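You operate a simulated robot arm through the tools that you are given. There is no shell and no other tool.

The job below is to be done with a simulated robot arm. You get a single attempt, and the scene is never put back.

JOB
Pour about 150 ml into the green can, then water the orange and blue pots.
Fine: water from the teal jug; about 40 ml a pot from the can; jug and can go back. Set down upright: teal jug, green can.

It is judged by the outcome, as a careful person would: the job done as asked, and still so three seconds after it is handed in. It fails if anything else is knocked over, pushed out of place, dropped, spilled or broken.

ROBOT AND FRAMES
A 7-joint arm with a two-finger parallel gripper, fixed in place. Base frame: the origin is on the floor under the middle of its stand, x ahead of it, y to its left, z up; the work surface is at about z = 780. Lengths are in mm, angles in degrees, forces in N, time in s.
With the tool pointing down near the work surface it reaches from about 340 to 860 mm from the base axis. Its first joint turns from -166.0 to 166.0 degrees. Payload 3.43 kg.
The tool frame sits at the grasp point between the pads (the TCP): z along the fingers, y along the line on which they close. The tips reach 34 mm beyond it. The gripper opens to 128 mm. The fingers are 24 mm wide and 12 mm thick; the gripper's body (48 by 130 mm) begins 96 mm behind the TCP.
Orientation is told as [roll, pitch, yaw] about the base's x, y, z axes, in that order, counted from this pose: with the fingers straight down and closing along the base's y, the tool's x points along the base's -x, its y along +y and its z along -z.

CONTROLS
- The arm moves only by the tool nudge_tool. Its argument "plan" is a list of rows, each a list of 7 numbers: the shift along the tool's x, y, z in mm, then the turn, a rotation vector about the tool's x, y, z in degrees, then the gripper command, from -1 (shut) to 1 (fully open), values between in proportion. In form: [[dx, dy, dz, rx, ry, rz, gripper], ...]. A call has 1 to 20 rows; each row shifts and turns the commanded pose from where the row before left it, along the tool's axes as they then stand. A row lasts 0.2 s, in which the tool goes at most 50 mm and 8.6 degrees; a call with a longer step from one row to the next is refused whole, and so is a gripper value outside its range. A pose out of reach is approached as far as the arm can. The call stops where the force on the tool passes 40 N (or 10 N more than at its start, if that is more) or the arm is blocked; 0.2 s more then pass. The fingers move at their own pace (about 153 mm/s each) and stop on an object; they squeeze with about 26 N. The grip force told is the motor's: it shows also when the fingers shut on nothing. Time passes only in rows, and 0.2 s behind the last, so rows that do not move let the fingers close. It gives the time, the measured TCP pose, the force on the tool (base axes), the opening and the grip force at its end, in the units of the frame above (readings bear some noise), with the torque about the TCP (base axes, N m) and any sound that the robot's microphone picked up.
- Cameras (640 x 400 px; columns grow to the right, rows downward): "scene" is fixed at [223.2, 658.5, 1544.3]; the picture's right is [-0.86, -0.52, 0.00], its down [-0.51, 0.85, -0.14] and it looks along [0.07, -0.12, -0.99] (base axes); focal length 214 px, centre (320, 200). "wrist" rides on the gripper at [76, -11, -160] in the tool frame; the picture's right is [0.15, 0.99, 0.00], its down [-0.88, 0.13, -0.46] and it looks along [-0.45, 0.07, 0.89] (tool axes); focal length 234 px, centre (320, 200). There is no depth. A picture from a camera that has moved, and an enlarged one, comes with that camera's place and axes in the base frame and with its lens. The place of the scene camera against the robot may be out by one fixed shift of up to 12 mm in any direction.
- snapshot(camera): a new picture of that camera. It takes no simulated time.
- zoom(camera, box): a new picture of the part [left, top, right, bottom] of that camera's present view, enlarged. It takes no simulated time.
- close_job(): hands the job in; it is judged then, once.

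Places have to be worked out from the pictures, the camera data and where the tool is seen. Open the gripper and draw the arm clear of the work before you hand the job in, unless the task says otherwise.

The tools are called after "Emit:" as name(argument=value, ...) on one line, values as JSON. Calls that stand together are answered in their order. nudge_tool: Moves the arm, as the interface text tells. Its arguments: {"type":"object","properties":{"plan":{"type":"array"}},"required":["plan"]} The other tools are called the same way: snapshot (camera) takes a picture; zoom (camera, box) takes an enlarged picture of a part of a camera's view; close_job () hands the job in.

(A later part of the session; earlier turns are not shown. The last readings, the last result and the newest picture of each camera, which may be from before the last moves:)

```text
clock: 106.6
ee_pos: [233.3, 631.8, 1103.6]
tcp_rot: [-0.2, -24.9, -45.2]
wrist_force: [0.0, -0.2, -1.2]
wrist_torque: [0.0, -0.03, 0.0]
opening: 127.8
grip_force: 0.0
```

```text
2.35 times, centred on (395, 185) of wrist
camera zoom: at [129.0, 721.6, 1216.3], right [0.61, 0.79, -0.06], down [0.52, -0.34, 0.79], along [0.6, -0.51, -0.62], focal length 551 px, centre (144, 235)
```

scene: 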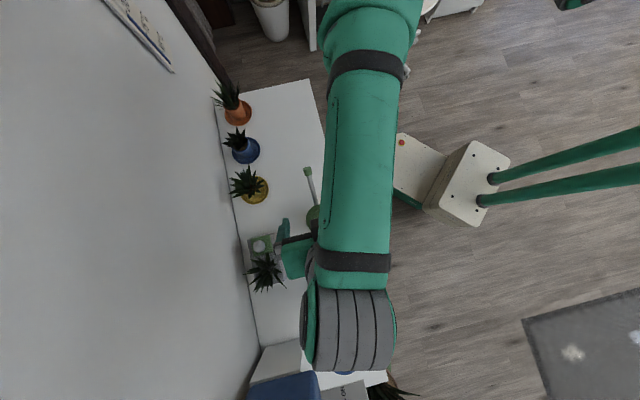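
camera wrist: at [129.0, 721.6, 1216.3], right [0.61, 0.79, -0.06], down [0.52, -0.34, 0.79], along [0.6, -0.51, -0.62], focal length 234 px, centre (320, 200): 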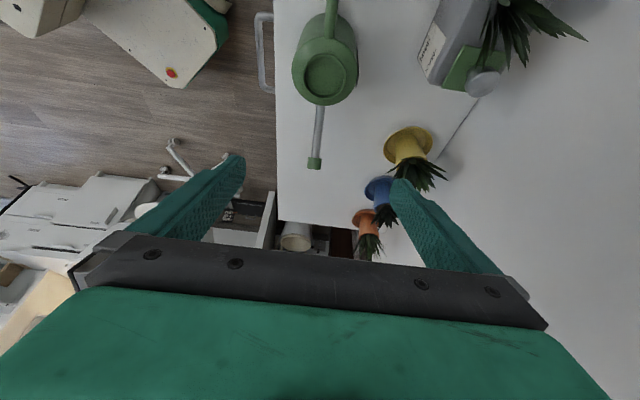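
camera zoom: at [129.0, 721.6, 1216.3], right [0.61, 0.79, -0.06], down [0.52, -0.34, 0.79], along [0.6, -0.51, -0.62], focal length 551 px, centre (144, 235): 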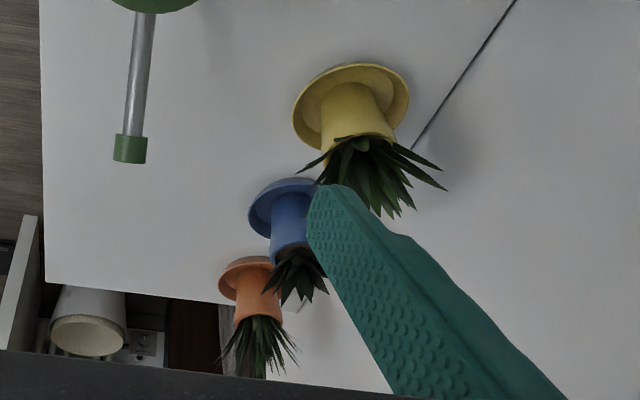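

The wrist view puts the can's axis at about n=607, t=-271, and shows the scene camera biased by about +5–6 mm in y. I correct laterally and descend most of the way, stopping above the can to check.

Emit:
nudge_tool(plan=[[-2.5, -4.7, 1.2, 0, 0, 0, 1], [14.7, 0, 31.5, 0, 0, 0, 1], [14.7, 0, 31.5, 0, 0, 0, 1], [14.7, 0, 31.5, 0, 0, 0, 1], [14.7, 0, 31.5, 0, 0, 0, 1], [14.7, 0, 31.5, 0, 0, 0, 1], [0, 0, 0, 0, 0, 0, 1]])

Emit:
snapshot(camera="wrist")

Emit:
snapshot(camera="scene")

```text
clock: 108.2
ee_pos: [235.2, 623.5, 929.5]
tcp_rot: [-0.3, -25.0, -45.4]
wrist_force: [0.5, -0.6, -0.6]
wrist_torque: [0.0, 0.05, 0.02]
opening: 127.8
grip_force: 0.0
```

```text
taken
camera wrist: at [131.4, 714.8, 1042.7], right [0.61, 0.79, -0.06], down [0.52, -0.34, 0.79], along [0.6, -0.51, -0.62], focal length 234 px, centre (320, 200)
```

wrist: 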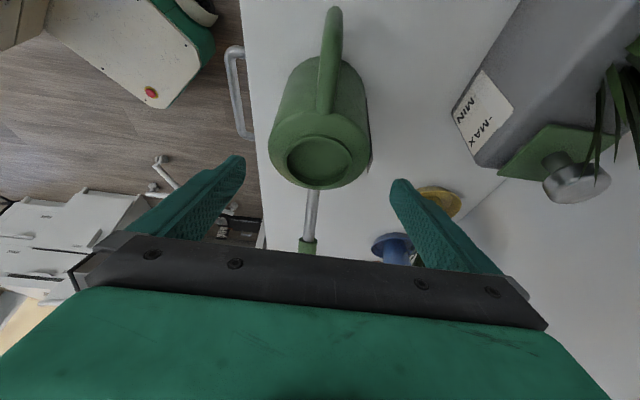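

```text
taken
```

scene: 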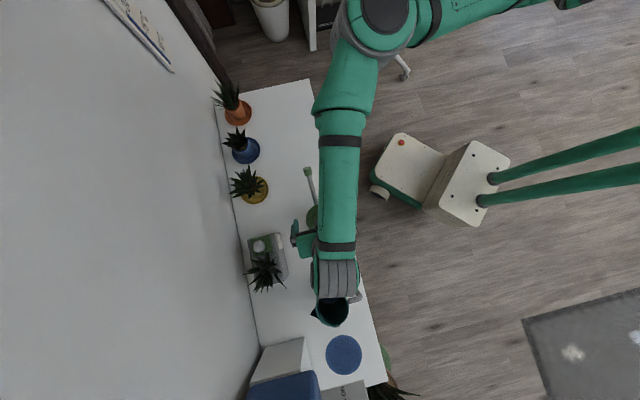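

The wrist link is above the jug's edge in the top view. I zoom in to judge its clearance before going lower.

Emit:
zoom(camera="scene", box=[280, 190, 400, 335])

Emit:
zoom(camera="wrist", box=[220, 0, 440, 260])

```text
2.76 times, centred on (340, 262) of scene
camera zoom: at [223.2, 658.5, 1544.3], right [-0.86, -0.52, 0.0], down [-0.51, 0.85, -0.14], along [0.07, -0.12, -0.99], focal length 592 px, centre (265, 28)
```

zoom: 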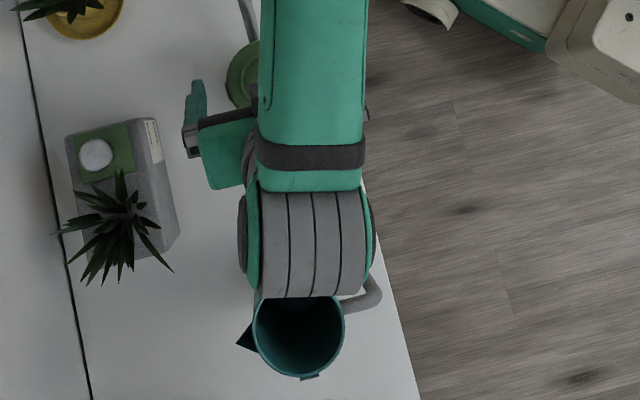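

```text
1.54 times, centred on (330, 130) of wrist
camera zoom: at [131.4, 714.8, 1042.7], right [0.61, 0.79, -0.06], down [0.52, -0.34, 0.79], along [0.6, -0.51, -0.62], focal length 360 px, centre (305, 308)
```

zoom: 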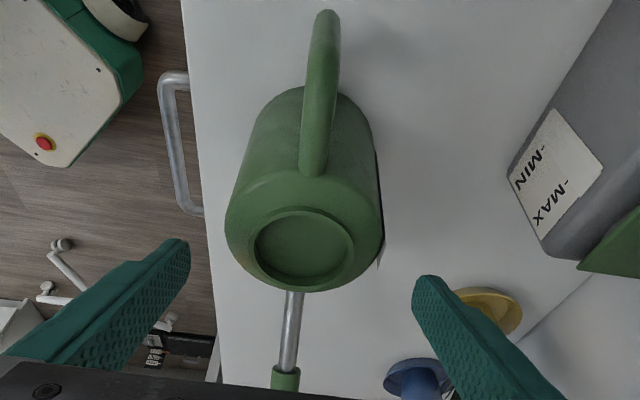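

The wrist sits well above the jug (about 95 mm over its rim) and the can is centred between the fingers. I descend the remaining 55 mm to the grasp height.

Emit:
nudge_tool(plan=[[7.8, 0, 16.6, 0, 0, 0, 1], [7.8, 0, 16.6, 0, 0, 0, 1], [7.8, 0, 16.6, 0, 0, 0, 1], [0, 0, 0, 0, 0, 0, 1]])

Emit:
snapshot(camera="wrist")

Emit:
zoom(camera="scene", box=[280, 190, 400, 335])

```text
clock: 109.2
ee_pos: [230.8, 625.9, 874.1]
tcp_rot: [-0.1, -25.0, -45.1]
wrist_force: [-0.2, -0.2, 0.0]
wrist_torque: [0.03, 0.0, 0.01]
opening: 127.9
grip_force: 0.1
```

```text
taken
camera wrist: at [128.2, 716.1, 987.8], right [0.61, 0.79, -0.06], down [0.52, -0.34, 0.79], along [0.6, -0.51, -0.62], focal length 234 px, centre (320, 200)
```

wrist: 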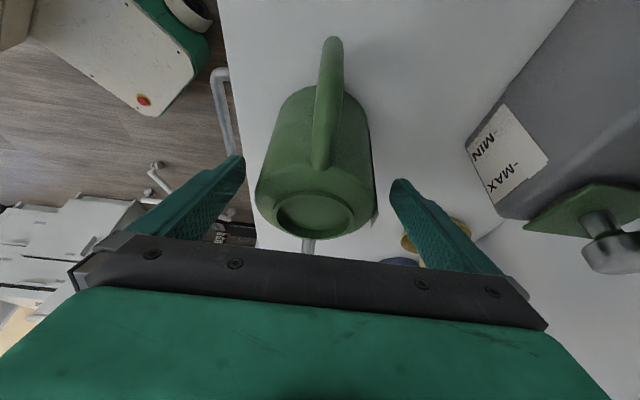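

```text
2.76 times, centred on (340, 262) of scene
camera zoom: at [223.2, 658.5, 1544.3], right [-0.86, -0.52, 0.0], down [-0.51, 0.85, -0.14], along [0.07, -0.12, -0.99], focal length 592 px, centre (265, 28)
```

zoom: 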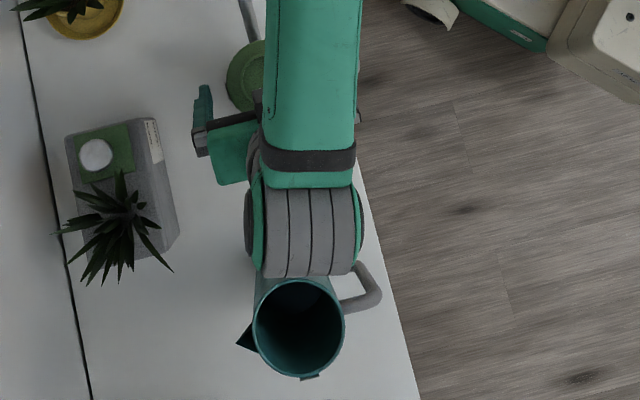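

The can's body is centred between the fingers. I close gently and squeeze.

Emit:
nudge_tool(plan=[[0, 0, 0, 0, 0, 0, 0.75], [0, 0, 0, 0, 0, 0, 0.62], [0, 0, 0, 0, 0, 0, 0.54], [0, 0, 0, 0, 0, 0, 0.48], [0, 0, 0, 0, 0, 0, 0.42], [0, 0, 0, 0, 0, 0, -1], [0, 0, 0, 0, 0, 0, -1], [0, 0, 0, 0, 0, 0, -1]])

Emit:
snapshot(camera="wrist")

```text
clock: 111.0
ee_pos: [232.2, 626.5, 874.6]
tcp_rot: [-0.1, -25.0, -45.0]
wrist_force: [-0.2, 0.2, 1.3]
wrist_torque: [0.16, -0.1, 0.04]
opening: 90.9
grip_force: 26.0
```

```text
taken
camera wrist: at [128.3, 716.2, 988.0], right [0.61, 0.79, -0.06], down [0.52, -0.34, 0.79], along [0.6, -0.51, -0.62], focal length 234 px, centre (320, 200)
```

wrist: 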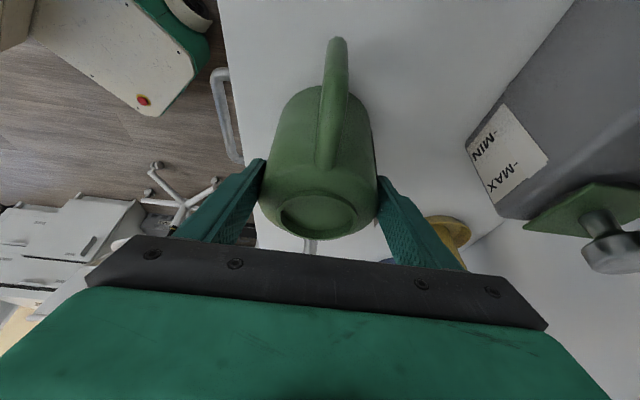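

The can is gripped at 91 mm. I lift it slowly and straight up, with the spout kept level.

Emit:
nudge_tool(plan=[[-2.1, 0, -4.5, 0, 0, 0, -1], [-4.2, 0, -9.1, 0, 0, 0, -1], [-8.5, 0, -18.1, 0, 0, 0, -1], [-12.7, 0, -27.2, 0, 0, 0, -1], [-14.8, 0, -31.7, 0, 0, 0, -1], [-14.8, 0, -31.7, 0, 0, 0, -1], [-8.5, 0, -18.1, 0, 0, 0, -1], [0, 0, 0, 0, 0, 0, -1], [0, 0, 0, 0, 0, 0, -1]])

Emit:
snapshot(camera="wrist")

Emit:
snapshot(camera="scene")

```text
clock: 113.0
ee_pos: [231.2, 626.0, 1029.3]
tcp_rot: [-0.2, -25.0, -45.2]
wrist_force: [0.1, 0.6, -2.0]
wrist_torque: [0.01, 0.04, 0.02]
opening: 91.1
grip_force: 25.8
```

```text
taken
camera wrist: at [127.6, 715.8, 1142.0], right [0.61, 0.79, -0.06], down [0.52, -0.34, 0.79], along [0.6, -0.51, -0.62], focal length 234 px, centre (320, 200)
```

wrist: 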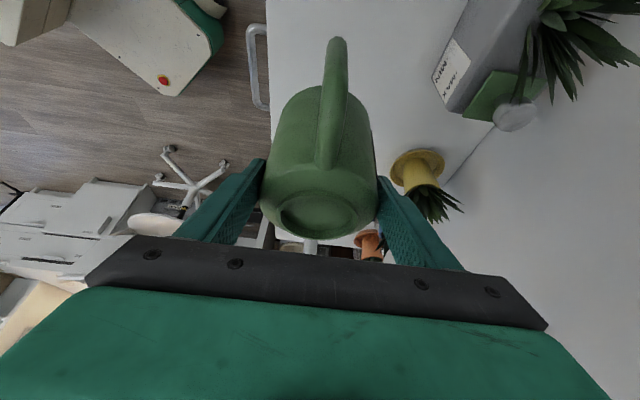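

```text
taken
```

scene: 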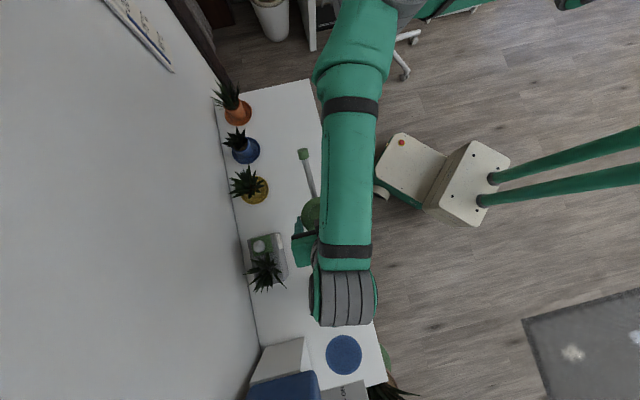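

The can is up, at about 2 N. I turn the spout outward toward the pots and carry the can, upright, to in front of the orange pot, where its gauge should face the scene camera.

Emit:
nudge_tool(plan=[[0, 0, 0, -1.7, 0, -3.6, -1], [0, 0, 0, -2.96, 0, -6.34, -1], [0, 0, 0, -3.26, 0, -6.98, -1], [0, 0, 0, -3.26, 0, -6.98, -1], [0, 0, 0, -3.26, 0, -6.98, -1], [0, 0, 0, -3.26, 0, -6.98, -1], [0, 0, 0, -3.26, 0, -6.98, -1], [0, 0, 0, -3.26, 0, -6.98, -1], [0, 0, 0, -3.26, 0, -6.98, -1], [0, 0, 0, -3.26, 0, -6.98, -1], [0, 0, 0, -1.85, 0, -3.95, -1], [0, 0, 0, 0, 0, 0, -1]])

Emit:
nudge_tool(plan=[[-6, -20, 2.8, 0, 0, 0, -1], [-10, -34, 4.7, 0, 0, 0, -1], [-12, -40.8, 5.6, 0, 0, 0, -1], [-12, -40.8, 5.6, 0, 0, 0, -1], [-12, -40.8, 5.6, 0, 0, 0, -1], [-12, -40.8, 5.6, 0, 0, 0, -1], [-12, -40.8, 5.6, 0, 0, 0, -1], [-12, -40.8, 5.6, 0, 0, 0, -1], [-12, -40.8, 5.6, 0, 0, 0, -1], [-12, -40.8, 5.6, 0, 0, 0, -1], [-6, -20, 2.8, 0, 0, 0, -1], [0, 0, 0, 0, 0, 0, -1], [0, 0, 0, 0, 0, 0, -1]])

Emit:
snapshot(camera="scene")

Emit:
snapshot(camera="wrist")

```text
clock: 115.6
ee_pos: [232.3, 625.3, 1029.1]
tcp_rot: [0.0, -24.9, 31.8]
wrist_force: [0.0, -0.5, -3.0]
wrist_torque: [-0.01, 0.05, -0.01]
opening: 90.9
grip_force: 25.6
```

```text
clock: 118.4
ee_pos: [554.1, 353.8, 1028.7]
tcp_rot: [0.0, -24.9, 31.8]
wrist_force: [-0.3, -0.7, -2.4]
wrist_torque: [-0.02, 0.05, 0.02]
opening: 91.3
grip_force: 26.3
```

```text
taken
```

scene: 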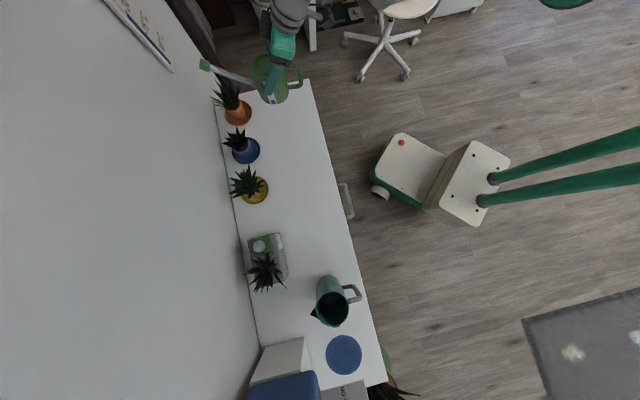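

```text
taken
camera wrist: at [443.1, 274.2, 1142.5], right [-0.63, 0.77, -0.06], down [0.45, 0.43, 0.78], along [0.63, 0.47, -0.62], focal length 234 px, centre (320, 200)
```

wrist: 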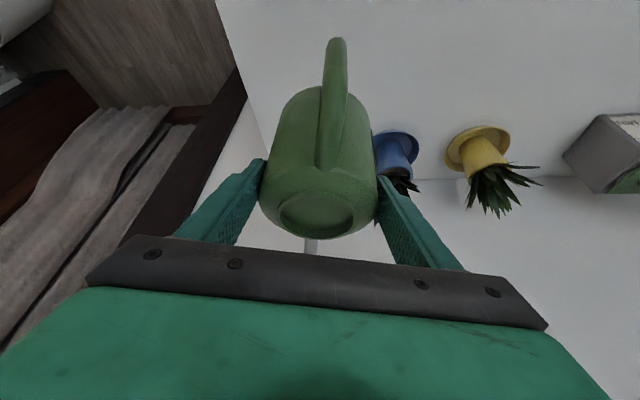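

The can is out by the orange pot, with its gauge toward the scene camera. I zoom in to read it and to see the spout tip against the pot.

Emit:
zoom(camera="scene", box=[245, 45, 325, 115])

Emit:
zoom(camera="scene", box=[185, 40, 315, 130])

```text
5.71 times, centred on (285, 80) of scene
camera zoom: at [223.2, 658.5, 1544.3], right [-0.86, -0.52, 0.0], down [-0.51, 0.85, -0.14], along [0.07, -0.12, -0.99], focal length 1226 px, centre (520, 886)
```

zoom: 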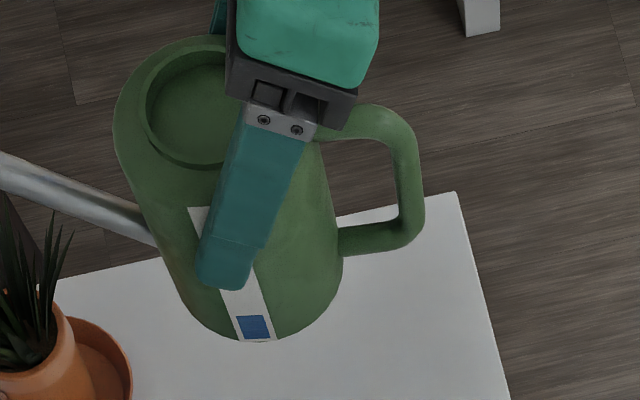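

```text
4.44 times, centred on (250, 85) of scene
camera zoom: at [223.2, 658.5, 1544.3], right [-0.86, -0.52, 0.0], down [-0.51, 0.85, -0.14], along [0.07, -0.12, -0.99], focal length 953 px, centre (631, 711)
```

zoom: 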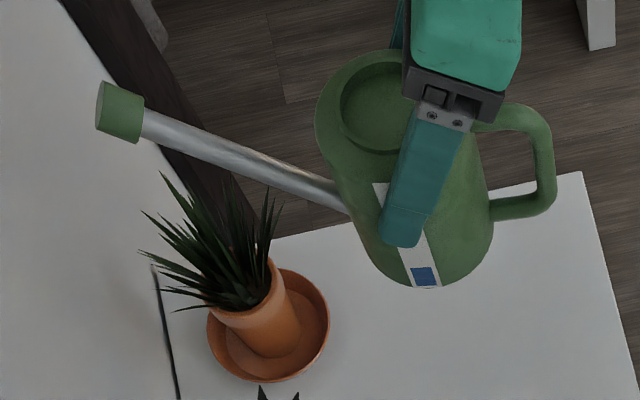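

Blue is clearly visible on the can's gauge. I zoom tighter to measure it accurately.

Emit:
zoom(camera="scene", box=[264, 78, 296, 108])

Emit:
nudge_tool(plan=[[0, 0, 0, 0, 0, 0, -1]])

```text
13.33 times, centred on (280, 93) of scene
camera zoom: at [223.2, 658.5, 1544.3], right [-0.86, -0.52, 0.0], down [-0.51, 0.85, -0.14], along [0.07, -0.12, -0.99], focal length 2860 px, centre (853, 1627)
```

zoom: 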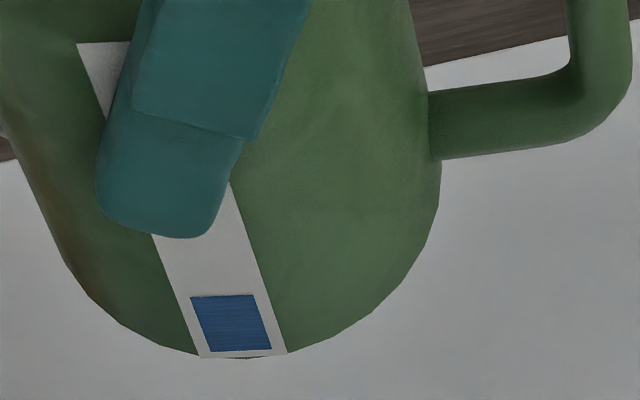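

```text
clock: 118.8
ee_pos: [552.7, 354.1, 1029.1]
tcp_rot: [0.1, -24.9, 31.9]
wrist_force: [1.0, 0.6, -2.4]
wrist_torque: [-0.01, 0.04, 0.04]
opening: 91.0
grip_force: 25.9
```

Reading the can's gauge against its 105 mm height, the water is about 20.8 mm deep, roughly 120–128 ml, a bit short of 150. I'd rather top it up properly before watering, so I take the can back to its place first.

Emit:
nudge_tool(plan=[[6, 20, -2.8, 0, 0, 0, -1], [10, 34, -4.7, 0, 0, 0, -1], [12, 40.8, -5.6, 0, 0, 0, -1], [12, 40.8, -5.6, 0, 0, 0, -1], [12, 40.8, -5.6, 0, 0, 0, -1], [12, 40.8, -5.6, 0, 0, 0, -1], [12, 40.8, -5.6, 0, 0, 0, -1], [12, 40.8, -5.6, 0, 0, 0, -1], [12, 40.8, -5.6, 0, 0, 0, -1], [12, 40.8, -5.6, 0, 0, 0, -1], [6, 20, -2.8, 0, 0, 0, -1], [0, 0, 0, 0, 0, 0, -1]])

Emit:
nudge_tool(plan=[[0, 0, 0, 1.85, 0, 3.95, -1], [0, 0, 0, 3.26, 0, 6.98, -1], [0, 0, 0, 3.26, 0, 6.98, -1], [0, 0, 0, 3.26, 0, 6.98, -1], [0, 0, 0, 3.26, 0, 6.98, -1], [0, 0, 0, 3.26, 0, 6.98, -1], [0, 0, 0, 3.26, 0, 6.98, -1], [0, 0, 0, 3.26, 0, 6.98, -1], [0, 0, 0, 3.26, 0, 6.98, -1], [0, 0, 0, 2.96, 0, 6.34, -1], [0, 0, 0, 1.7, 0, 3.6, -1], [0, 0, 0, 0, 0, 0, -1]])

Emit:
snapshot(camera="wrist")

```text
clock: 121.4
ee_pos: [231.3, 625.7, 1030.2]
tcp_rot: [0.0, -25.0, 31.8]
wrist_force: [-0.3, 0.0, -3.1]
wrist_torque: [-0.01, -0.02, 0.0]
opening: 91.1
grip_force: 26.2
```

```text
clock: 124.0
ee_pos: [231.6, 625.7, 1029.2]
tcp_rot: [-0.3, -25.0, -45.2]
wrist_force: [-0.3, 0.0, -2.9]
wrist_torque: [0.06, 0.02, 0.03]
opening: 90.8
grip_force: 26.1
```

```text
taken
camera wrist: at [127.8, 716.0, 1142.3], right [0.61, 0.79, -0.06], down [0.52, -0.34, 0.79], along [0.6, -0.51, -0.62], focal length 234 px, centre (320, 200)
```

wrist: 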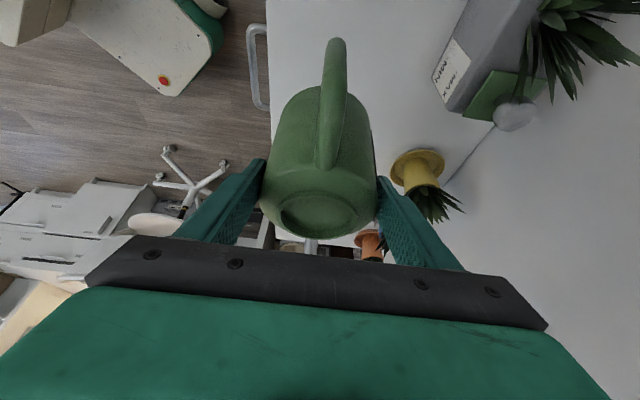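

I lower the can back to its spot, shifting about 3 mm to undo the small push when I gripped it.

Emit:
nudge_tool(plan=[[8.5, -3.4, 18.1, 0, 0, 0, -1], [14.8, 0, 31.7, 0, 0, 0, -1], [14.8, 0, 31.7, 0, 0, 0, -1], [12.7, 0, 27.2, 0, 0, 0, -1], [8.5, 0, 18.1, 0, 0, 0, -1], [3.4, 0, 7.2, 0, 0, 0, -1], [1.3, 0, 2.7, 0, 0, 0, -1], [0.6, 0, 1.4, 0, 0, 0, -1], [0, 0, 0, 0, 0, 0, -1]])

```text
clock: 126.0
ee_pos: [229.2, 622.8, 876.4]
tcp_rot: [-0.2, -25.0, -45.1]
wrist_force: [-0.1, 0.3, -2.8]
wrist_torque: [0.02, 0.01, 0.0]
opening: 90.9
grip_force: 26.1
```

Emit:
nudge_tool(plan=[[0.4, 0, 0.9, 0, 0, 0, -1], [0.4, 0, 0.9, 0, 0, 0, -1], [0, 0, 0, 0, 0, 0, -1]])

Emit:
nudge_tool(plan=[[0, 0, 0, 0, 0, 0, -1]])

```text
clock: 126.8
ee_pos: [229.5, 623.7, 876.4]
tcp_rot: [-0.1, -25.1, -45.1]
wrist_force: [-0.5, 0.0, 8.3]
wrist_torque: [-0.26, -0.35, -0.08]
opening: 91.0
grip_force: 25.6
```

```text
clock: 127.2
ee_pos: [229.5, 622.2, 875.6]
tcp_rot: [-0.1, -25.0, -45.3]
wrist_force: [-1.3, 0.1, 11.0]
wrist_torque: [-0.21, -0.51, 0.01]
opening: 90.8
grip_force: 25.6
```

The can is down on the table. I release it gradually.

Emit:
nudge_tool(plan=[[-0.3, 0, -0.6, 0, -0.3, 0, -1], [0, 0, 0, 0, 0, 0, 0.44], [0, 0, 0, 0, 0, 0, 0.47], [0, 0, 0, 0, 0, 0, 0.52], [0, 0, 0, 0, 0, 0, 0.65], [0, 0, 0, 0, 0, 0, 0.85], [0, 0, 0, 0, 0, 0, 1], [0, 0, 0, 0, 0, 0, 1]])

Emit:
snapshot(camera="wrist")

```text
clock: 129.0
ee_pos: [227.2, 622.9, 876.0]
tcp_rot: [-0.2, -25.3, -45.1]
wrist_force: [-1.3, -0.4, 0.8]
wrist_torque: [-0.02, 0.02, -0.02]
opening: 128.0
grip_force: 0.1
```

```text
taken
camera wrist: at [124.4, 713.9, 988.0], right [0.61, 0.79, -0.07], down [0.52, -0.33, 0.79], along [0.6, -0.51, -0.61], focal length 234 px, centre (320, 200)
```

wrist: 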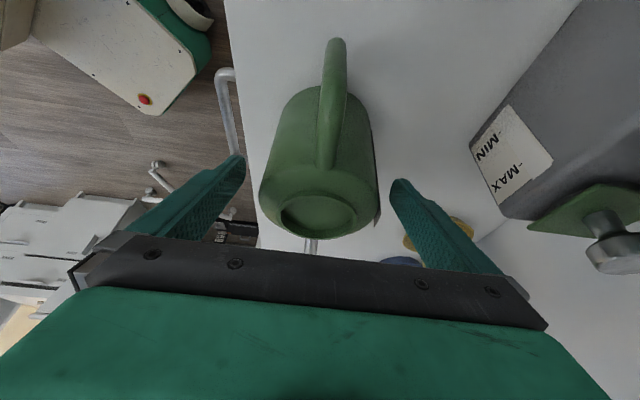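

The can is standing where it was. I rise straight up, turn back, and return to the jug's approach pose.

Emit:
nudge_tool(plan=[[-8.1, 0, -17.3, 0, 0, 0, 1], [-16.2, 0, -34.7, 0, 0, 0, 1], [-16.2, 0, -34.7, 0, 0, 0, 1], [-16.2, 0, -34.7, 0, 0, 0, 1], [-16.2, 0, -34.7, 0, 0, 0, 1], [-16.2, 0, -34.7, 0, 0, 0, 1], [-8.1, 0, -17.3, 0, 0, 0, 1], [0, 0, 0, -3.47, 0, -7.43, 1], [0, 0, 0, -3.47, 0, -7.43, 1], [0, 0, 0, -3.47, 0, -7.43, 1], [0, 0, 0, -3.47, 0, -7.43, 1], [0, 0, 0, -3.47, 0, -7.43, 1], [0, 0, 0, -3.47, 0, -7.43, 1], [0, 0, 0, -3.47, 0, -7.43, 1], [0, 0, 0, -3.47, 0, -7.43, 1], [0, 0, 0, -3.47, 0, -7.43, 1], [0, 0, 0, -3.47, 0, -7.43, 1], [0, 0, 0, -3.47, 0, -7.43, 1], [0, 0, 0, 0, 0, 0, 1]])

Emit:
zoom(camera="scene", box=[300, 265, 380, 335])

Emit:
snapshot(camera="scene")

```text
clock: 133.0
ee_pos: [227.9, 624.3, 1106.5]
tcp_rot: [-0.3, -24.9, 45.3]
wrist_force: [0.6, -0.4, -0.1]
wrist_torque: [-0.02, -0.01, 0.02]
opening: 128.2
grip_force: 0.0
```

```text
5.71 times, centred on (340, 300) of scene
camera zoom: at [223.2, 658.5, 1544.3], right [-0.86, -0.52, 0.0], down [-0.51, 0.85, -0.14], along [0.07, -0.12, -0.99], focal length 1226 px, centre (206, -371)
```

zoom: 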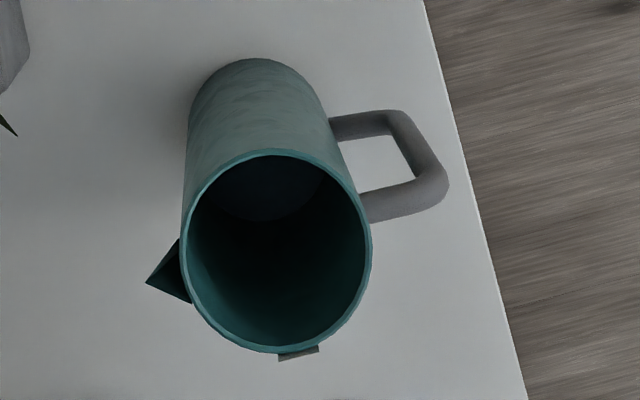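

```text
taken
```

scene: 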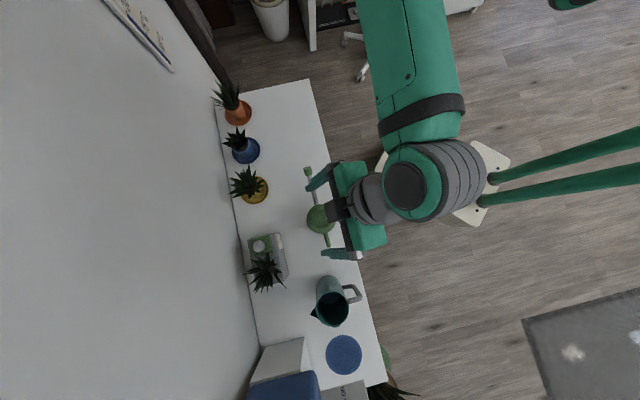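

The jug's interior level also shows a drop of about 28 mm (around 130 ml), agreeing that a small top-up is due. I return to the jug's pre-grasp pose.

Emit:
nudge_tool(plan=[[18.6, 35.8, -8.7, 0, 0, 0, 1], [18.6, 35.8, -8.7, 0, 0, 0, 1], [18.6, 35.8, -8.7, 0, 0, 0, 1], [18.6, 35.8, -8.7, 0, 0, 0, 1], [18.6, 35.8, -8.7, 0, 0, 0, 1], [18.6, 40, -8.7, 0, 0, 0, 1], [0, 0, 0, 0, -7.5, 0, 1], [0, 0, 0, 0, -7.5, 0, 1], [0, 0, 0, 0, -7.5, 0, 1], [0, 0, 0, 0, -7.5, 0, 1], [0, 0, 0, 0, -7.5, 0, 1], [0, 0, 0, 0, -7.5, 0, 1], [40, 0, 14.6, 0, 0, 0, 1], [40, 0, 14.6, 0, 0, 0, 1], [40, 0, 14.6, 0, 0, 0, 1], [40, 0, 14.6, 0, 0, 0, 1], [0, 0, 0, 0, 0, 0, 1]])

Emit:
zoom(camera="wrist", box=[250, 35, 410, 240])

Emit:
zoom(camera="scene", box=[290, 240, 450, 340])

```text
clock: 136.6
ee_pos: [-12.9, 689.1, 933.4]
tcp_rot: [-0.9, -69.9, 45.8]
wrist_force: [0.3, -0.7, 0.0]
wrist_torque: [-0.01, 0.02, 0.0]
opening: 128.0
grip_force: 0.0
```

```text
1.95 times, centred on (330, 138) of wrist
camera zoom: at [-129.1, 559.4, 917.9], right [-0.73, 0.66, -0.14], down [-0.18, 0.01, 0.98], along [0.65, 0.75, 0.12], focal length 457 px, centre (300, 322)
```

zoom: 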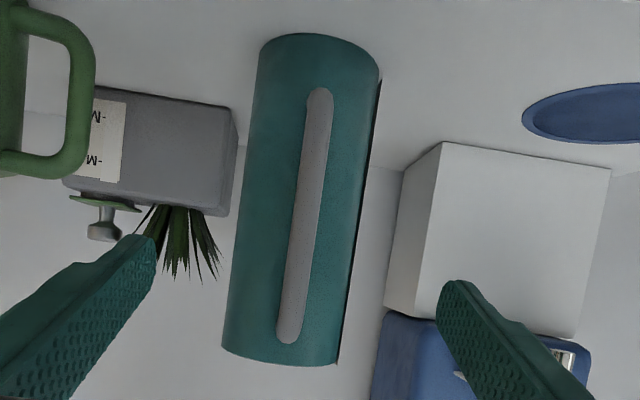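

```text
4.00 times, centred on (370, 290) of scene
camera zoom: at [223.2, 658.5, 1544.3], right [-0.86, -0.52, 0.0], down [-0.51, 0.85, -0.14], along [0.07, -0.12, -0.99], focal length 858 px, centre (120, -160)
```

zoom: 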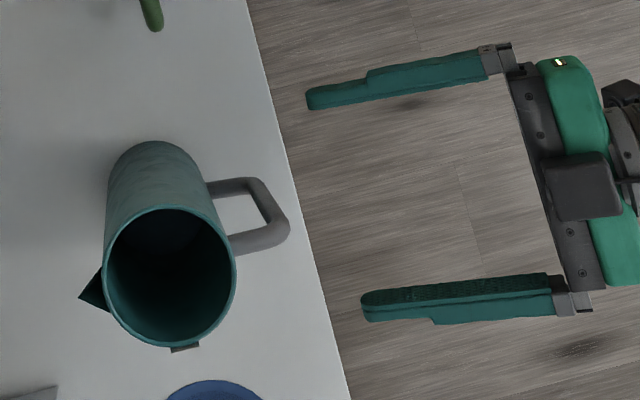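

The jug is now at about n=635, t=-498.5. I slide in again the same way.

Emit:
nudge_tool(plan=[[-1.4, 2.2, 0, 0, 0, 0, 1], [0, 0, 28, 0, 0, 0, 1], [0, 0, 28, 0, 0, 0, 1], [0, 0, 28, 0, 0, 0, 1], [0, 0, 28, 0, 0, 0, 1], [0, 0, 20, 0, 0, 0, 1], [0, 0, 16, 0, 0, 0, 1], [0, 0, 0, 0, 0, 0, 1]])

Emit:
zoom(camera="scene", box=[290, 240, 450, 340])

Emit:
snapshot(camera="wrist")

```text
clock: 138.4
ee_pos: [84.6, 792.1, 884.0]
tcp_rot: [-0.9, -69.9, 46.0]
wrist_force: [0.4, 0.5, -0.3]
wrist_torque: [0.0, -0.02, 0.02]
opening: 127.7
grip_force: 0.1
```

```text
4.00 times, centred on (370, 290) of scene
camera zoom: at [223.2, 658.5, 1544.3], right [-0.86, -0.52, 0.0], down [-0.51, 0.85, -0.14], along [0.07, -0.12, -0.99], focal length 858 px, centre (120, -160)
```

zoom: 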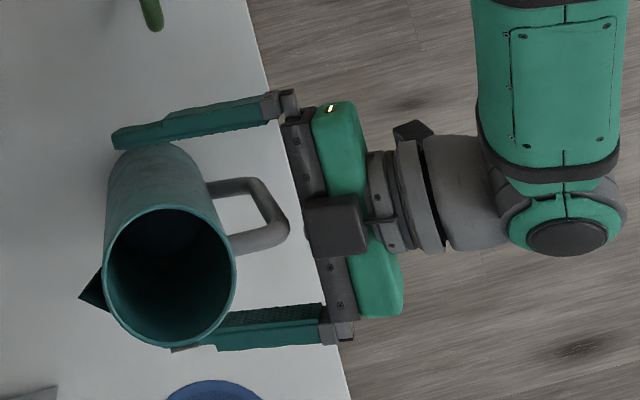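

```text
taken
camera wrist: at [-32.4, 660.5, 868.7], right [-0.73, 0.66, -0.14], down [-0.18, 0.01, 0.98], along [0.65, 0.75, 0.12], focal length 234 px, centre (320, 200)
```

wrist: 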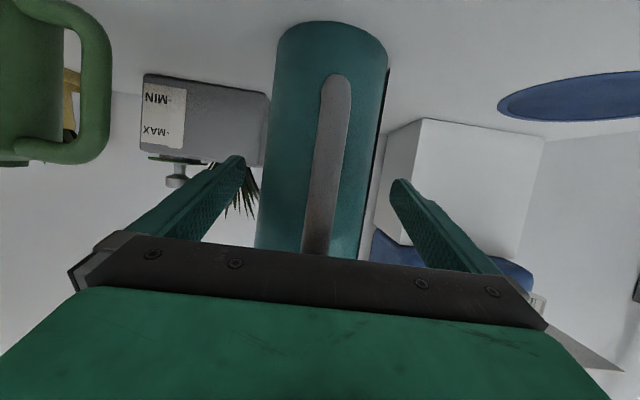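

Alignment is good apart from about 2 mm. I adjust and close gently.

Emit:
nudge_tool(plan=[[0, -2, 0, 0, 0, 0, 1], [0, 0, 0, 0, 0, 0, 0.7], [0, 0, 0, 0, 0, 0, 0.55], [0, 0, 0, 0, 0, 0, 0.45], [0, 0, 0, 0, 0, 0, 0.38], [0, 0, 0, 0, 0, 0, 0.32], [0, 0, 0, 0, 0, 0, -1], [0, 0, 0, 0, 0, 0, -1], [0, 0, 0, 0, 0, 0, -1]])

Emit:
nudge_tool(plan=[[-4.7, 0, -1.71, 0, 0, 0, -1], [-9.4, 0, -3.42, 0, 0, 0, -1], [-18.8, 0, -6.84, 0, 0, 0, -1], [-28.2, 0, -10.3, 0, 0, 0, -1], [-28.2, 0, -10.3, 0, 0, 0, -1], [-28.2, 0, -10.3, 0, 0, 0, -1], [-23.5, 0, -8.55, 0, 0, 0, -1], [0, 0, 0, 0, 0, 0, -1]])

Emit:
zoom(camera="scene", box=[290, 240, 450, 340])

```text
clock: 140.4
ee_pos: [85.6, 789.6, 884.2]
tcp_rot: [-0.9, -70.0, 45.8]
wrist_force: [2.2, 0.6, 1.2]
wrist_torque: [0.11, -0.01, -0.07]
opening: 82.4
grip_force: 25.7
```

```text
clock: 142.2
ee_pos: [84.4, 790.6, 1035.3]
tcp_rot: [-1.0, -69.9, 45.8]
wrist_force: [1.2, 0.4, -3.1]
wrist_torque: [-0.02, 0.0, 0.02]
opening: 82.5
grip_force: 25.8
```

```text
4.00 times, centred on (370, 290) of scene
camera zoom: at [223.2, 658.5, 1544.3], right [-0.86, -0.52, 0.0], down [-0.51, 0.85, -0.14], along [0.07, -0.12, -0.99], focal length 858 px, centre (120, -160)
```

zoom: 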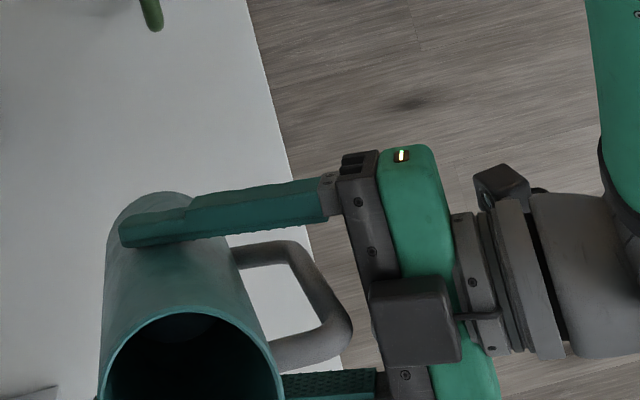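

Jug lifted again (3.1 N, matching before). I tilt to 40°, draw back, and carry it across to the can.

Emit:
nudge_tool(plan=[[0, 0, 0, 0, 8, 0, -1], [0, 0, 0, 0, 8, 0, -1], [0, 0, 0, 0, 8, 0, -1], [0, 0, 0, 0, 8, 0, -1], [0, 0, 0, 0, 8, 0, -1], [29, 0, -16.8, 0, 0, 0, -1], [29, 0, -16.8, 0, 0, 0, -1], [29, 0, -16.8, 0, 0, 0, -1], [29, 0, -16.8, 0, 0, 0, -1], [0, -25, 0, 0, 0, 0, -1], [0, -40, 0, 0, 0, 0, -1], [0, -45, 0, 0, 0, 0, -1], [0, -45, 0, 0, 0, 0, -1], [0, -40, 0, 0, 0, 0, -1], [0, -20, 0, 0, 0, 0, -1], [0, -11, 0, 0, 0, 0, -1], [0, 0, 0, 0, 7.5, 0, -1], [0, 0, 0, 0, 7.5, 0, -1], [0, 0, 0, 0, 0, 0, -1]])

Emit:
zoom(camera="scene", box=[270, 170, 370, 250])

```text
clock: 146.2
ee_pos: [150.8, 537.0, 1035.5]
tcp_rot: [-0.4, -14.8, 45.1]
wrist_force: [0.4, 0.6, -3.2]
wrist_torque: [0.0, -0.06, -0.02]
opening: 82.2
grip_force: 26.0
```

```text
5.00 times, centred on (320, 210) of scene
camera zoom: at [223.2, 658.5, 1544.3], right [-0.86, -0.52, 0.0], down [-0.51, 0.85, -0.14], along [0.07, -0.12, -0.99], focal length 1072 px, centre (320, 150)
```

zoom: 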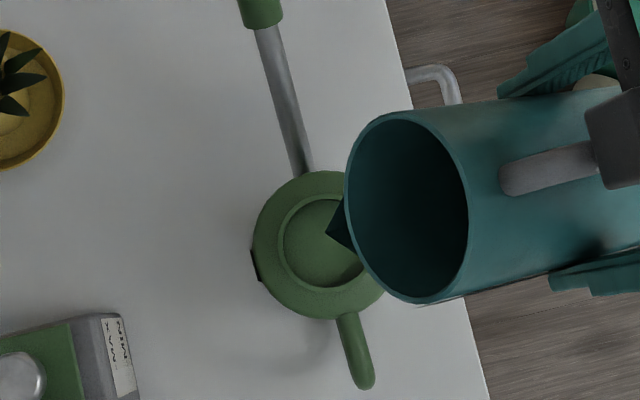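

The lip is just past the opening's centre. I lower with a 12 mm pull-back, then tilt to 65° about the lip, below where the remaining water would run.

Emit:
nudge_tool(plan=[[10.7, -0.6, 28.2, 0, 0, 0, -1], [10.7, -0.6, 28.2, 0, 0, 0, -1], [10.7, -0.6, 28.2, 0, 0, 0, -1], [10.6, -0.6, 28.2, 0, 0, 0, -1], [-1.94, 0, -5.06, 0, 2.5, 0, -1], [-1.94, 0, -5.06, 0, 2.5, 0, -1], [-1.94, 0, -5.06, 0, 2.5, 0, -1], [-1.94, 0, -5.06, 0, 2.5, 0, -1], [0, 0, 0, 0, 0, 0, -1], [0, 0, 0, 0, 0, 0, -1]])

Emit:
zoom(camera="scene", box=[306, 204, 336, 232])

```text
clock: 148.4
ee_pos: [145.6, 527.9, 938.8]
tcp_rot: [-0.3, -4.9, 45.0]
wrist_force: [0.6, -0.2, -3.3]
wrist_torque: [0.04, -0.02, 0.02]
opening: 82.2
grip_force: 26.0
```

```text
14.29 times, centred on (321, 218) of scene
camera zoom: at [223.2, 658.5, 1544.3], right [-0.86, -0.52, 0.0], down [-0.51, 0.85, -0.14], along [0.07, -0.12, -0.99], focal length 3064 px, centre (306, -57)
```

zoom: 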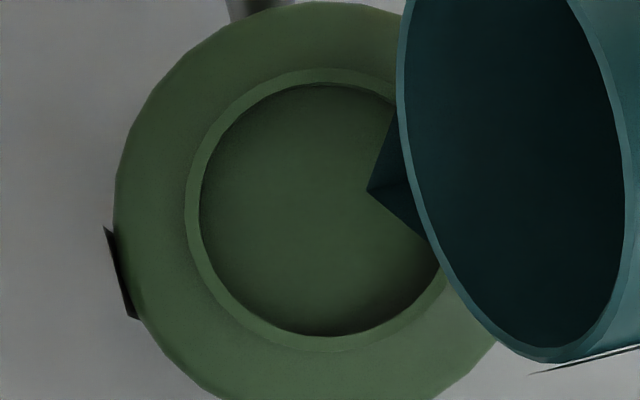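

The lip is well inside the opening. I tilt to about 70.5°, then look for the stream to restart in half-degree steps.

Emit:
nudge_tool(plan=[[-1.94, 0, -5.06, 0, 2.5, 0, -1], [-1.94, 0, -5.06, 0, 2.5, 0, -1], [-0.38, 0, -1.02, 0, 0.5, 0, -1], [0, 0, 0, 0, 0, 0, -1], [0, 0, 0, 0, 0, 0, -1]])

Emit:
zoom(camera="scene", box=[306, 204, 336, 232])

Emit:
nudge_tool(plan=[[-0.38, 0, -1.02, 0, 0.5, 0, -1], [0, 0, 0, 0, 0, 0, -1], [0, 0, 0, 0, 0, 0, -1]])

Emit:
zoom(camera="scene", box=[306, 204, 336, 232])

```text
clock: 149.6
ee_pos: [147.1, 530.1, 949.4]
tcp_rot: [-0.3, 0.6, 45.0]
wrist_force: [-0.2, -0.8, -4.1]
wrist_torque: [0.02, -0.05, 0.01]
opening: 82.4
grip_force: 26.5
```

```text
14.29 times, centred on (321, 218) of scene
camera zoom: at [223.2, 658.5, 1544.3], right [-0.86, -0.52, 0.0], down [-0.51, 0.85, -0.14], along [0.07, -0.12, -0.99], focal length 3064 px, centre (306, -57)
```

zoom: 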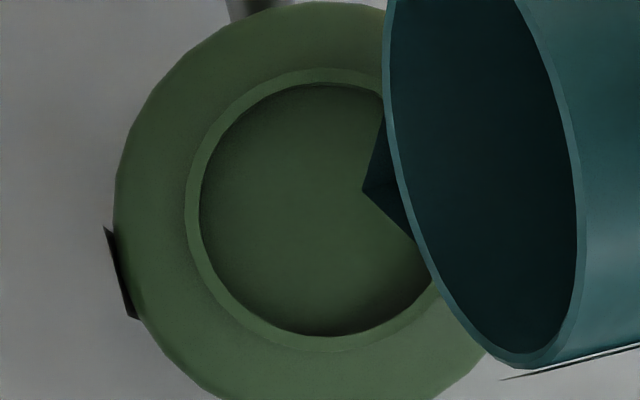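

```text
clock: 150.4
ee_pos: [149.4, 529.6, 950.7]
tcp_rot: [-0.2, 1.2, 45.0]
wrist_force: [-0.2, 0.0, -4.0]
wrist_torque: [0.05, -0.02, 0.02]
opening: 82.1
grip_force: 25.9
```

```text
14.29 times, centred on (321, 218) of scene
camera zoom: at [223.2, 658.5, 1544.3], right [-0.86, -0.52, 0.0], down [-0.51, 0.85, -0.14], along [0.07, -0.12, -0.99], focal length 3064 px, centre (306, -57)
```

zoom: 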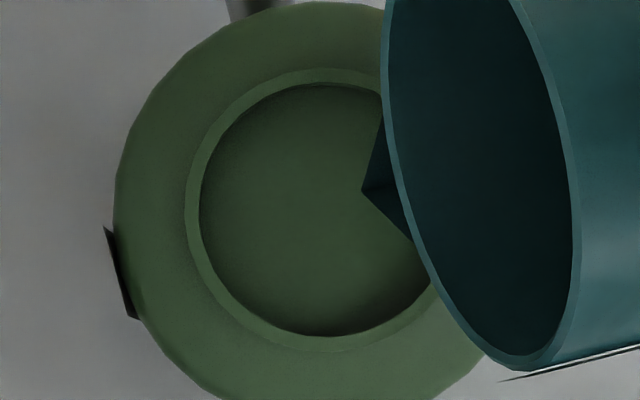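

No flow yet at 71.2°. I continue in 0.5° steps.

Emit:
nudge_tool(plan=[[-0.38, 0, -1.02, 0, 0.5, 0, -1], [0, 0, 0, 0, 0, 0, -1], [0, 0, 0, 0, 0, 0, -1]])

Emit:
zoom(camera="scene", box=[306, 204, 336, 232])

Emit:
nudge_tool(plan=[[-0.38, 0, -1.02, 0, 0.5, 0, -1], [0, 0, 0, 0, 0, 0, -1], [0, 0, 0, 0, 0, 0, -1]])

Emit:
zoom(camera="scene", box=[306, 204, 336, 232])

```text
clock: 151.2
ee_pos: [149.8, 530.6, 951.1]
tcp_rot: [-0.3, 1.7, 45.1]
wrist_force: [-0.4, 0.3, -4.0]
wrist_torque: [0.03, -0.06, 0.01]
opening: 82.5
grip_force: 26.2
```

```text
14.29 times, centred on (321, 218) of scene
camera zoom: at [223.2, 658.5, 1544.3], right [-0.86, -0.52, 0.0], down [-0.51, 0.85, -0.14], along [0.07, -0.12, -0.99], focal length 3064 px, centre (306, -57)
```

zoom: 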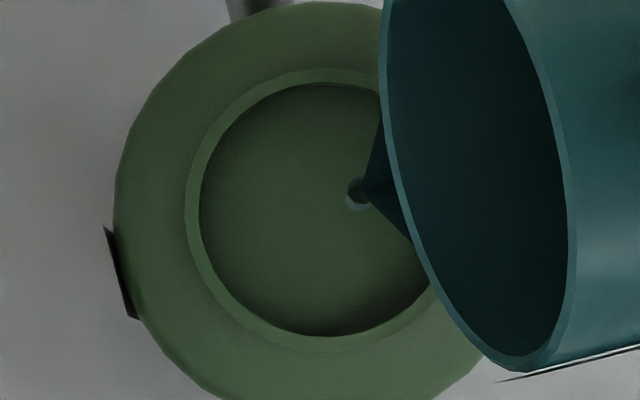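

```text
clock: 152.0
ee_pos: [148.4, 530.8, 951.7]
tcp_rot: [-0.3, 2.1, 45.0]
wrist_force: [0.2, -0.3, -3.1]
wrist_torque: [0.0, 0.01, 0.04]
opening: 82.3
grip_force: 26.1
```

```text
14.29 times, centred on (321, 218) of scene
camera zoom: at [223.2, 658.5, 1544.3], right [-0.86, -0.52, 0.0], down [-0.51, 0.85, -0.14], along [0.07, -0.12, -0.99], focal length 3064 px, centre (306, -57)
```

zoom: 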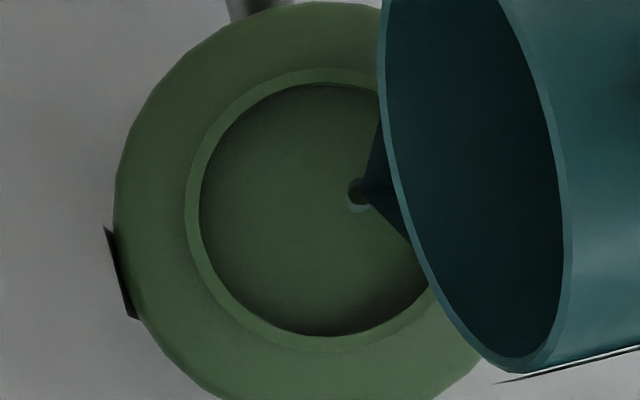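

Flow restarted at about 71.6°. I go another 0.3°, so roughly 1° past the restart or about 24 ml, and let the stream run out.

Emit:
nudge_tool(plan=[[-0.23, 0, -0.61, 0, 0.3, 0, -1], [0, 0, 0, 0, 0, 0, -1], [0, 0, 0, 0, 0, 0, -1], [0, 0, 0, 0, 0, 0, -1], [0, 0, 0, 0, 0, 0, -1], [0, 0, 0, 0, 0, 0, -1], [0, 0, 0, 0, 0, 0, -1], [0, 0, 0, 0, 0, 0, -1], [0, 0, 0, 0, 0, 0, -1], [0, 0, 0, 0, 0, 0, -1], [0, 0, 0, 0, 0, 0, -1], [0, 0, 0, 0, 0, 0, -1], [0, 0, 0, 0, 0, 0, -1], [0, 0, 0, 0, 0, 0, -1], [0, 0, 0, 0, 0, 0, -1], [0, 0, 0, 0, 0, 0, -1], [0, 0, 0, 0, 0, 0, -1], [0, 0, 0, 0, 0, 0, -1], [0, 0, 0, 0, 0, 0, -1], [0, 0, 0, 0, 0, 0, -1]])

Emit:
zoom(camera="scene", box=[306, 204, 336, 232])

Emit:
nudge_tool(plan=[[0, 0, 0, 0, 0, 0, -1], [0, 0, 0, 0, 0, 0, -1], [0, 0, 0, 0, 0, 0, -1], [0, 0, 0, 0, 0, 0, -1], [0, 0, 0, 0, 0, 0, -1], [0, 0, 0, 0, 0, 0, -1], [0, 0, 0, 0, 0, 0, -1], [0, 0, 0, 0, 0, 0, -1], [0, 0, 0, 0, 0, 0, -1], [0, 0, 0, 0, 0, 0, -1], [0, 0, 0, 0, 0, 0, -1], [0, 0, 0, 0, 0, 0, -1], [0, 0, 0, 0, 0, 0, -1], [0, 0, 0, 0, 0, 0, -1]])

Emit:
zoom(camera="scene", box=[306, 204, 336, 232])

```text
clock: 156.2
ee_pos: [149.5, 531.7, 953.6]
tcp_rot: [-0.2, 2.4, 45.0]
wrist_force: [-0.5, 0.6, -3.0]
wrist_torque: [0.01, -0.04, -0.01]
opening: 82.5
grip_force: 26.2
```

```text
14.29 times, centred on (321, 218) of scene
camera zoom: at [223.2, 658.5, 1544.3], right [-0.86, -0.52, 0.0], down [-0.51, 0.85, -0.14], along [0.07, -0.12, -0.99], focal length 3064 px, centre (306, -57)
```

zoom: 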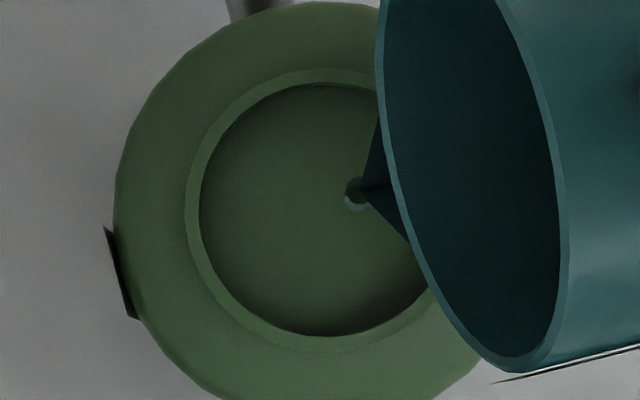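

```text
clock: 159.2
ee_pos: [149.5, 531.4, 954.0]
tcp_rot: [-0.3, 2.5, 45.0]
wrist_force: [0.0, 0.2, -2.9]
wrist_torque: [0.05, -0.05, -0.05]
opening: 82.5
grip_force: 26.3
```

```text
14.29 times, centred on (321, 218) of scene
camera zoom: at [223.2, 658.5, 1544.3], right [-0.86, -0.52, 0.0], down [-0.51, 0.85, -0.14], along [0.07, -0.12, -0.99], focal length 3064 px, centre (306, -57)
```

zoom: 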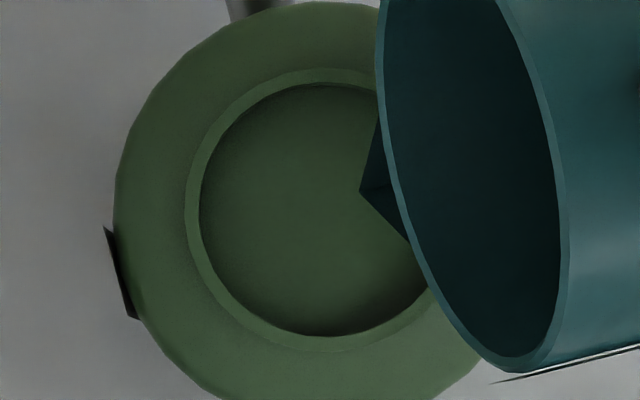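

The stream ended. I bring the jug back the same way as before: untilt, raise, and carry it home.

Emit:
nudge_tool(plan=[[4.5, 0, 15.6, 0, -7.5, 0, -1], [4.5, 0, 15.6, 0, -7.5, 0, -1], [-7, 0, -29.2, 0, 0, 0, -1], [-7, 0, -29.2, 0, 0, 0, -1], [-7, 0, -29.2, 0, 0, 0, -1], [-7, 0, -29.2, 0, 0, 0, -1], [0, 0, 0, 0, -8, 0, -1], [0, 0, 0, 0, -8, 0, -1], [0, 20, 0, 0, 0, 0, -1], [0, 40, 0, 0, 0, 0, -1], [0, 45, 0, 0, 0, 0, -1], [0, 45, 0, 0, 0, 0, -1], [0, 40, 0, 0, 0, 0, -1], [0, 25, 0, 0, 0, 0, -1], [0, 12, 0, 0, 0, 0, -1], [0, 0, 0, 0, 0, 0, -1]])

Emit:
nudge_tool(plan=[[0, 0, 0, 0, -8.3, 0, -1], [0, 0, 0, 0, -8.3, 0, -1], [0, 0, 0, 0, -8.3, 0, -1], [0, 0, 0, 0, -8.3, 0, -1], [0, 0, 0, 0, -8.3, 0, -1], [0, 0, 0, 0, 0, 0, -1]])

```text
clock: 162.6
ee_pos: [-16.5, 687.8, 1040.0]
tcp_rot: [-0.4, -28.6, 45.2]
wrist_force: [0.6, 0.0, -2.8]
wrist_torque: [0.04, -0.03, -0.01]
opening: 82.4
grip_force: 25.3
```

```text
clock: 164.0
ee_pos: [-16.6, 687.1, 1040.8]
tcp_rot: [-0.8, -70.3, 45.9]
wrist_force: [-0.3, 0.6, -3.5]
wrist_torque: [0.03, -0.01, -0.02]
opening: 82.2
grip_force: 26.4
```

Emit:
nudge_tool(plan=[[-12, -0.5, 33.1, 0, 0, 0, -1], [-12, -0.5, 33.1, 0, 0, 0, -1], [-12, -0.5, 33.1, 0, 0, 0, -1], [-12, -0.5, 33.1, 0, 0, 0, -1], [28.7, 0, 10.5, 0, 0, 0, -1], [28.7, 0, 10.5, 0, 0, 0, -1], [28.7, 0, 10.5, 0, 0, 0, -1], [28.7, 0, 10.5, 0, 0, 0, -1], [18.8, 0, 6.84, 0, 0, 0, -1], [6.6, 0, 2.4, 0, 0, 0, -1], [0, 0, 0, 0, 0, 0, -1], [0, 0, 0, 0, 0, 0, -1]])

Emit:
zoom(camera="scene", box=[290, 240, 450, 340])

```text
clock: 166.6
ee_pos: [86.6, 785.4, 889.9]
tcp_rot: [-0.9, -70.1, 46.0]
wrist_force: [-0.4, 0.3, -3.4]
wrist_torque: [-0.03, -0.04, -0.02]
opening: 82.2
grip_force: 25.9
```

```text
4.00 times, centred on (370, 290) of scene
camera zoom: at [223.2, 658.5, 1544.3], right [-0.86, -0.52, 0.0], down [-0.51, 0.85, -0.14], along [0.07, -0.12, -0.99], focal length 858 px, centre (120, -160)
```

zoom: 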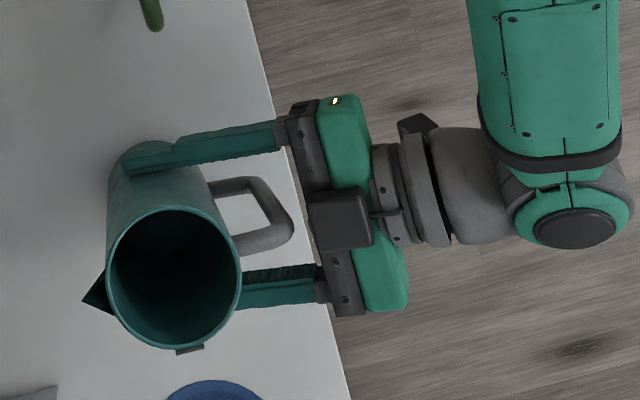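

About 5 mm remain. I pre-correct the small lean seen last time and lower gently to contact.

Emit:
nudge_tool(plan=[[2.3, 0, 0.85, 0, 0.6, 0, -1], [1.4, 0, 0.5, 0, 0, 0, -1], [0.7, 0, 0.25, 0, 0, 0, -1], [0, 0, 0, 0, 0, 0, -1]])

Emit:
nudge_tool(plan=[[0.7, 0, 0.25, 0, 0, 0, -1], [0, 0, 0, 0, 0, 0, -1]])

```text
clock: 167.6
ee_pos: [84.7, 785.6, 888.1]
tcp_rot: [-1.0, -69.5, 45.9]
wrist_force: [0.5, 0.0, -3.3]
wrist_torque: [0.02, -0.02, -0.03]
opening: 82.5
grip_force: 26.4
```

```text
clock: 168.2
ee_pos: [86.1, 785.7, 885.7]
tcp_rot: [-0.9, -69.5, 45.9]
wrist_force: [0.0, -0.1, -3.3]
wrist_torque: [-0.01, 0.0, -0.04]
opening: 82.3
grip_force: 25.8
```

Emit:
nudge_tool(plan=[[0.8, 0, 0.3, 0, 0, 0, -1], [0.5, 0, 0.2, 0, 0, 0, -1], [0, 0, 0, 0, 0, 0, -1]])

```text
clock: 169.0
ee_pos: [85.5, 786.1, 884.9]
tcp_rot: [-0.6, -69.6, 45.6]
wrist_force: [0.4, -1.1, 8.2]
wrist_torque: [0.01, 0.29, 0.1]
opening: 82.2
grip_force: 25.9
```

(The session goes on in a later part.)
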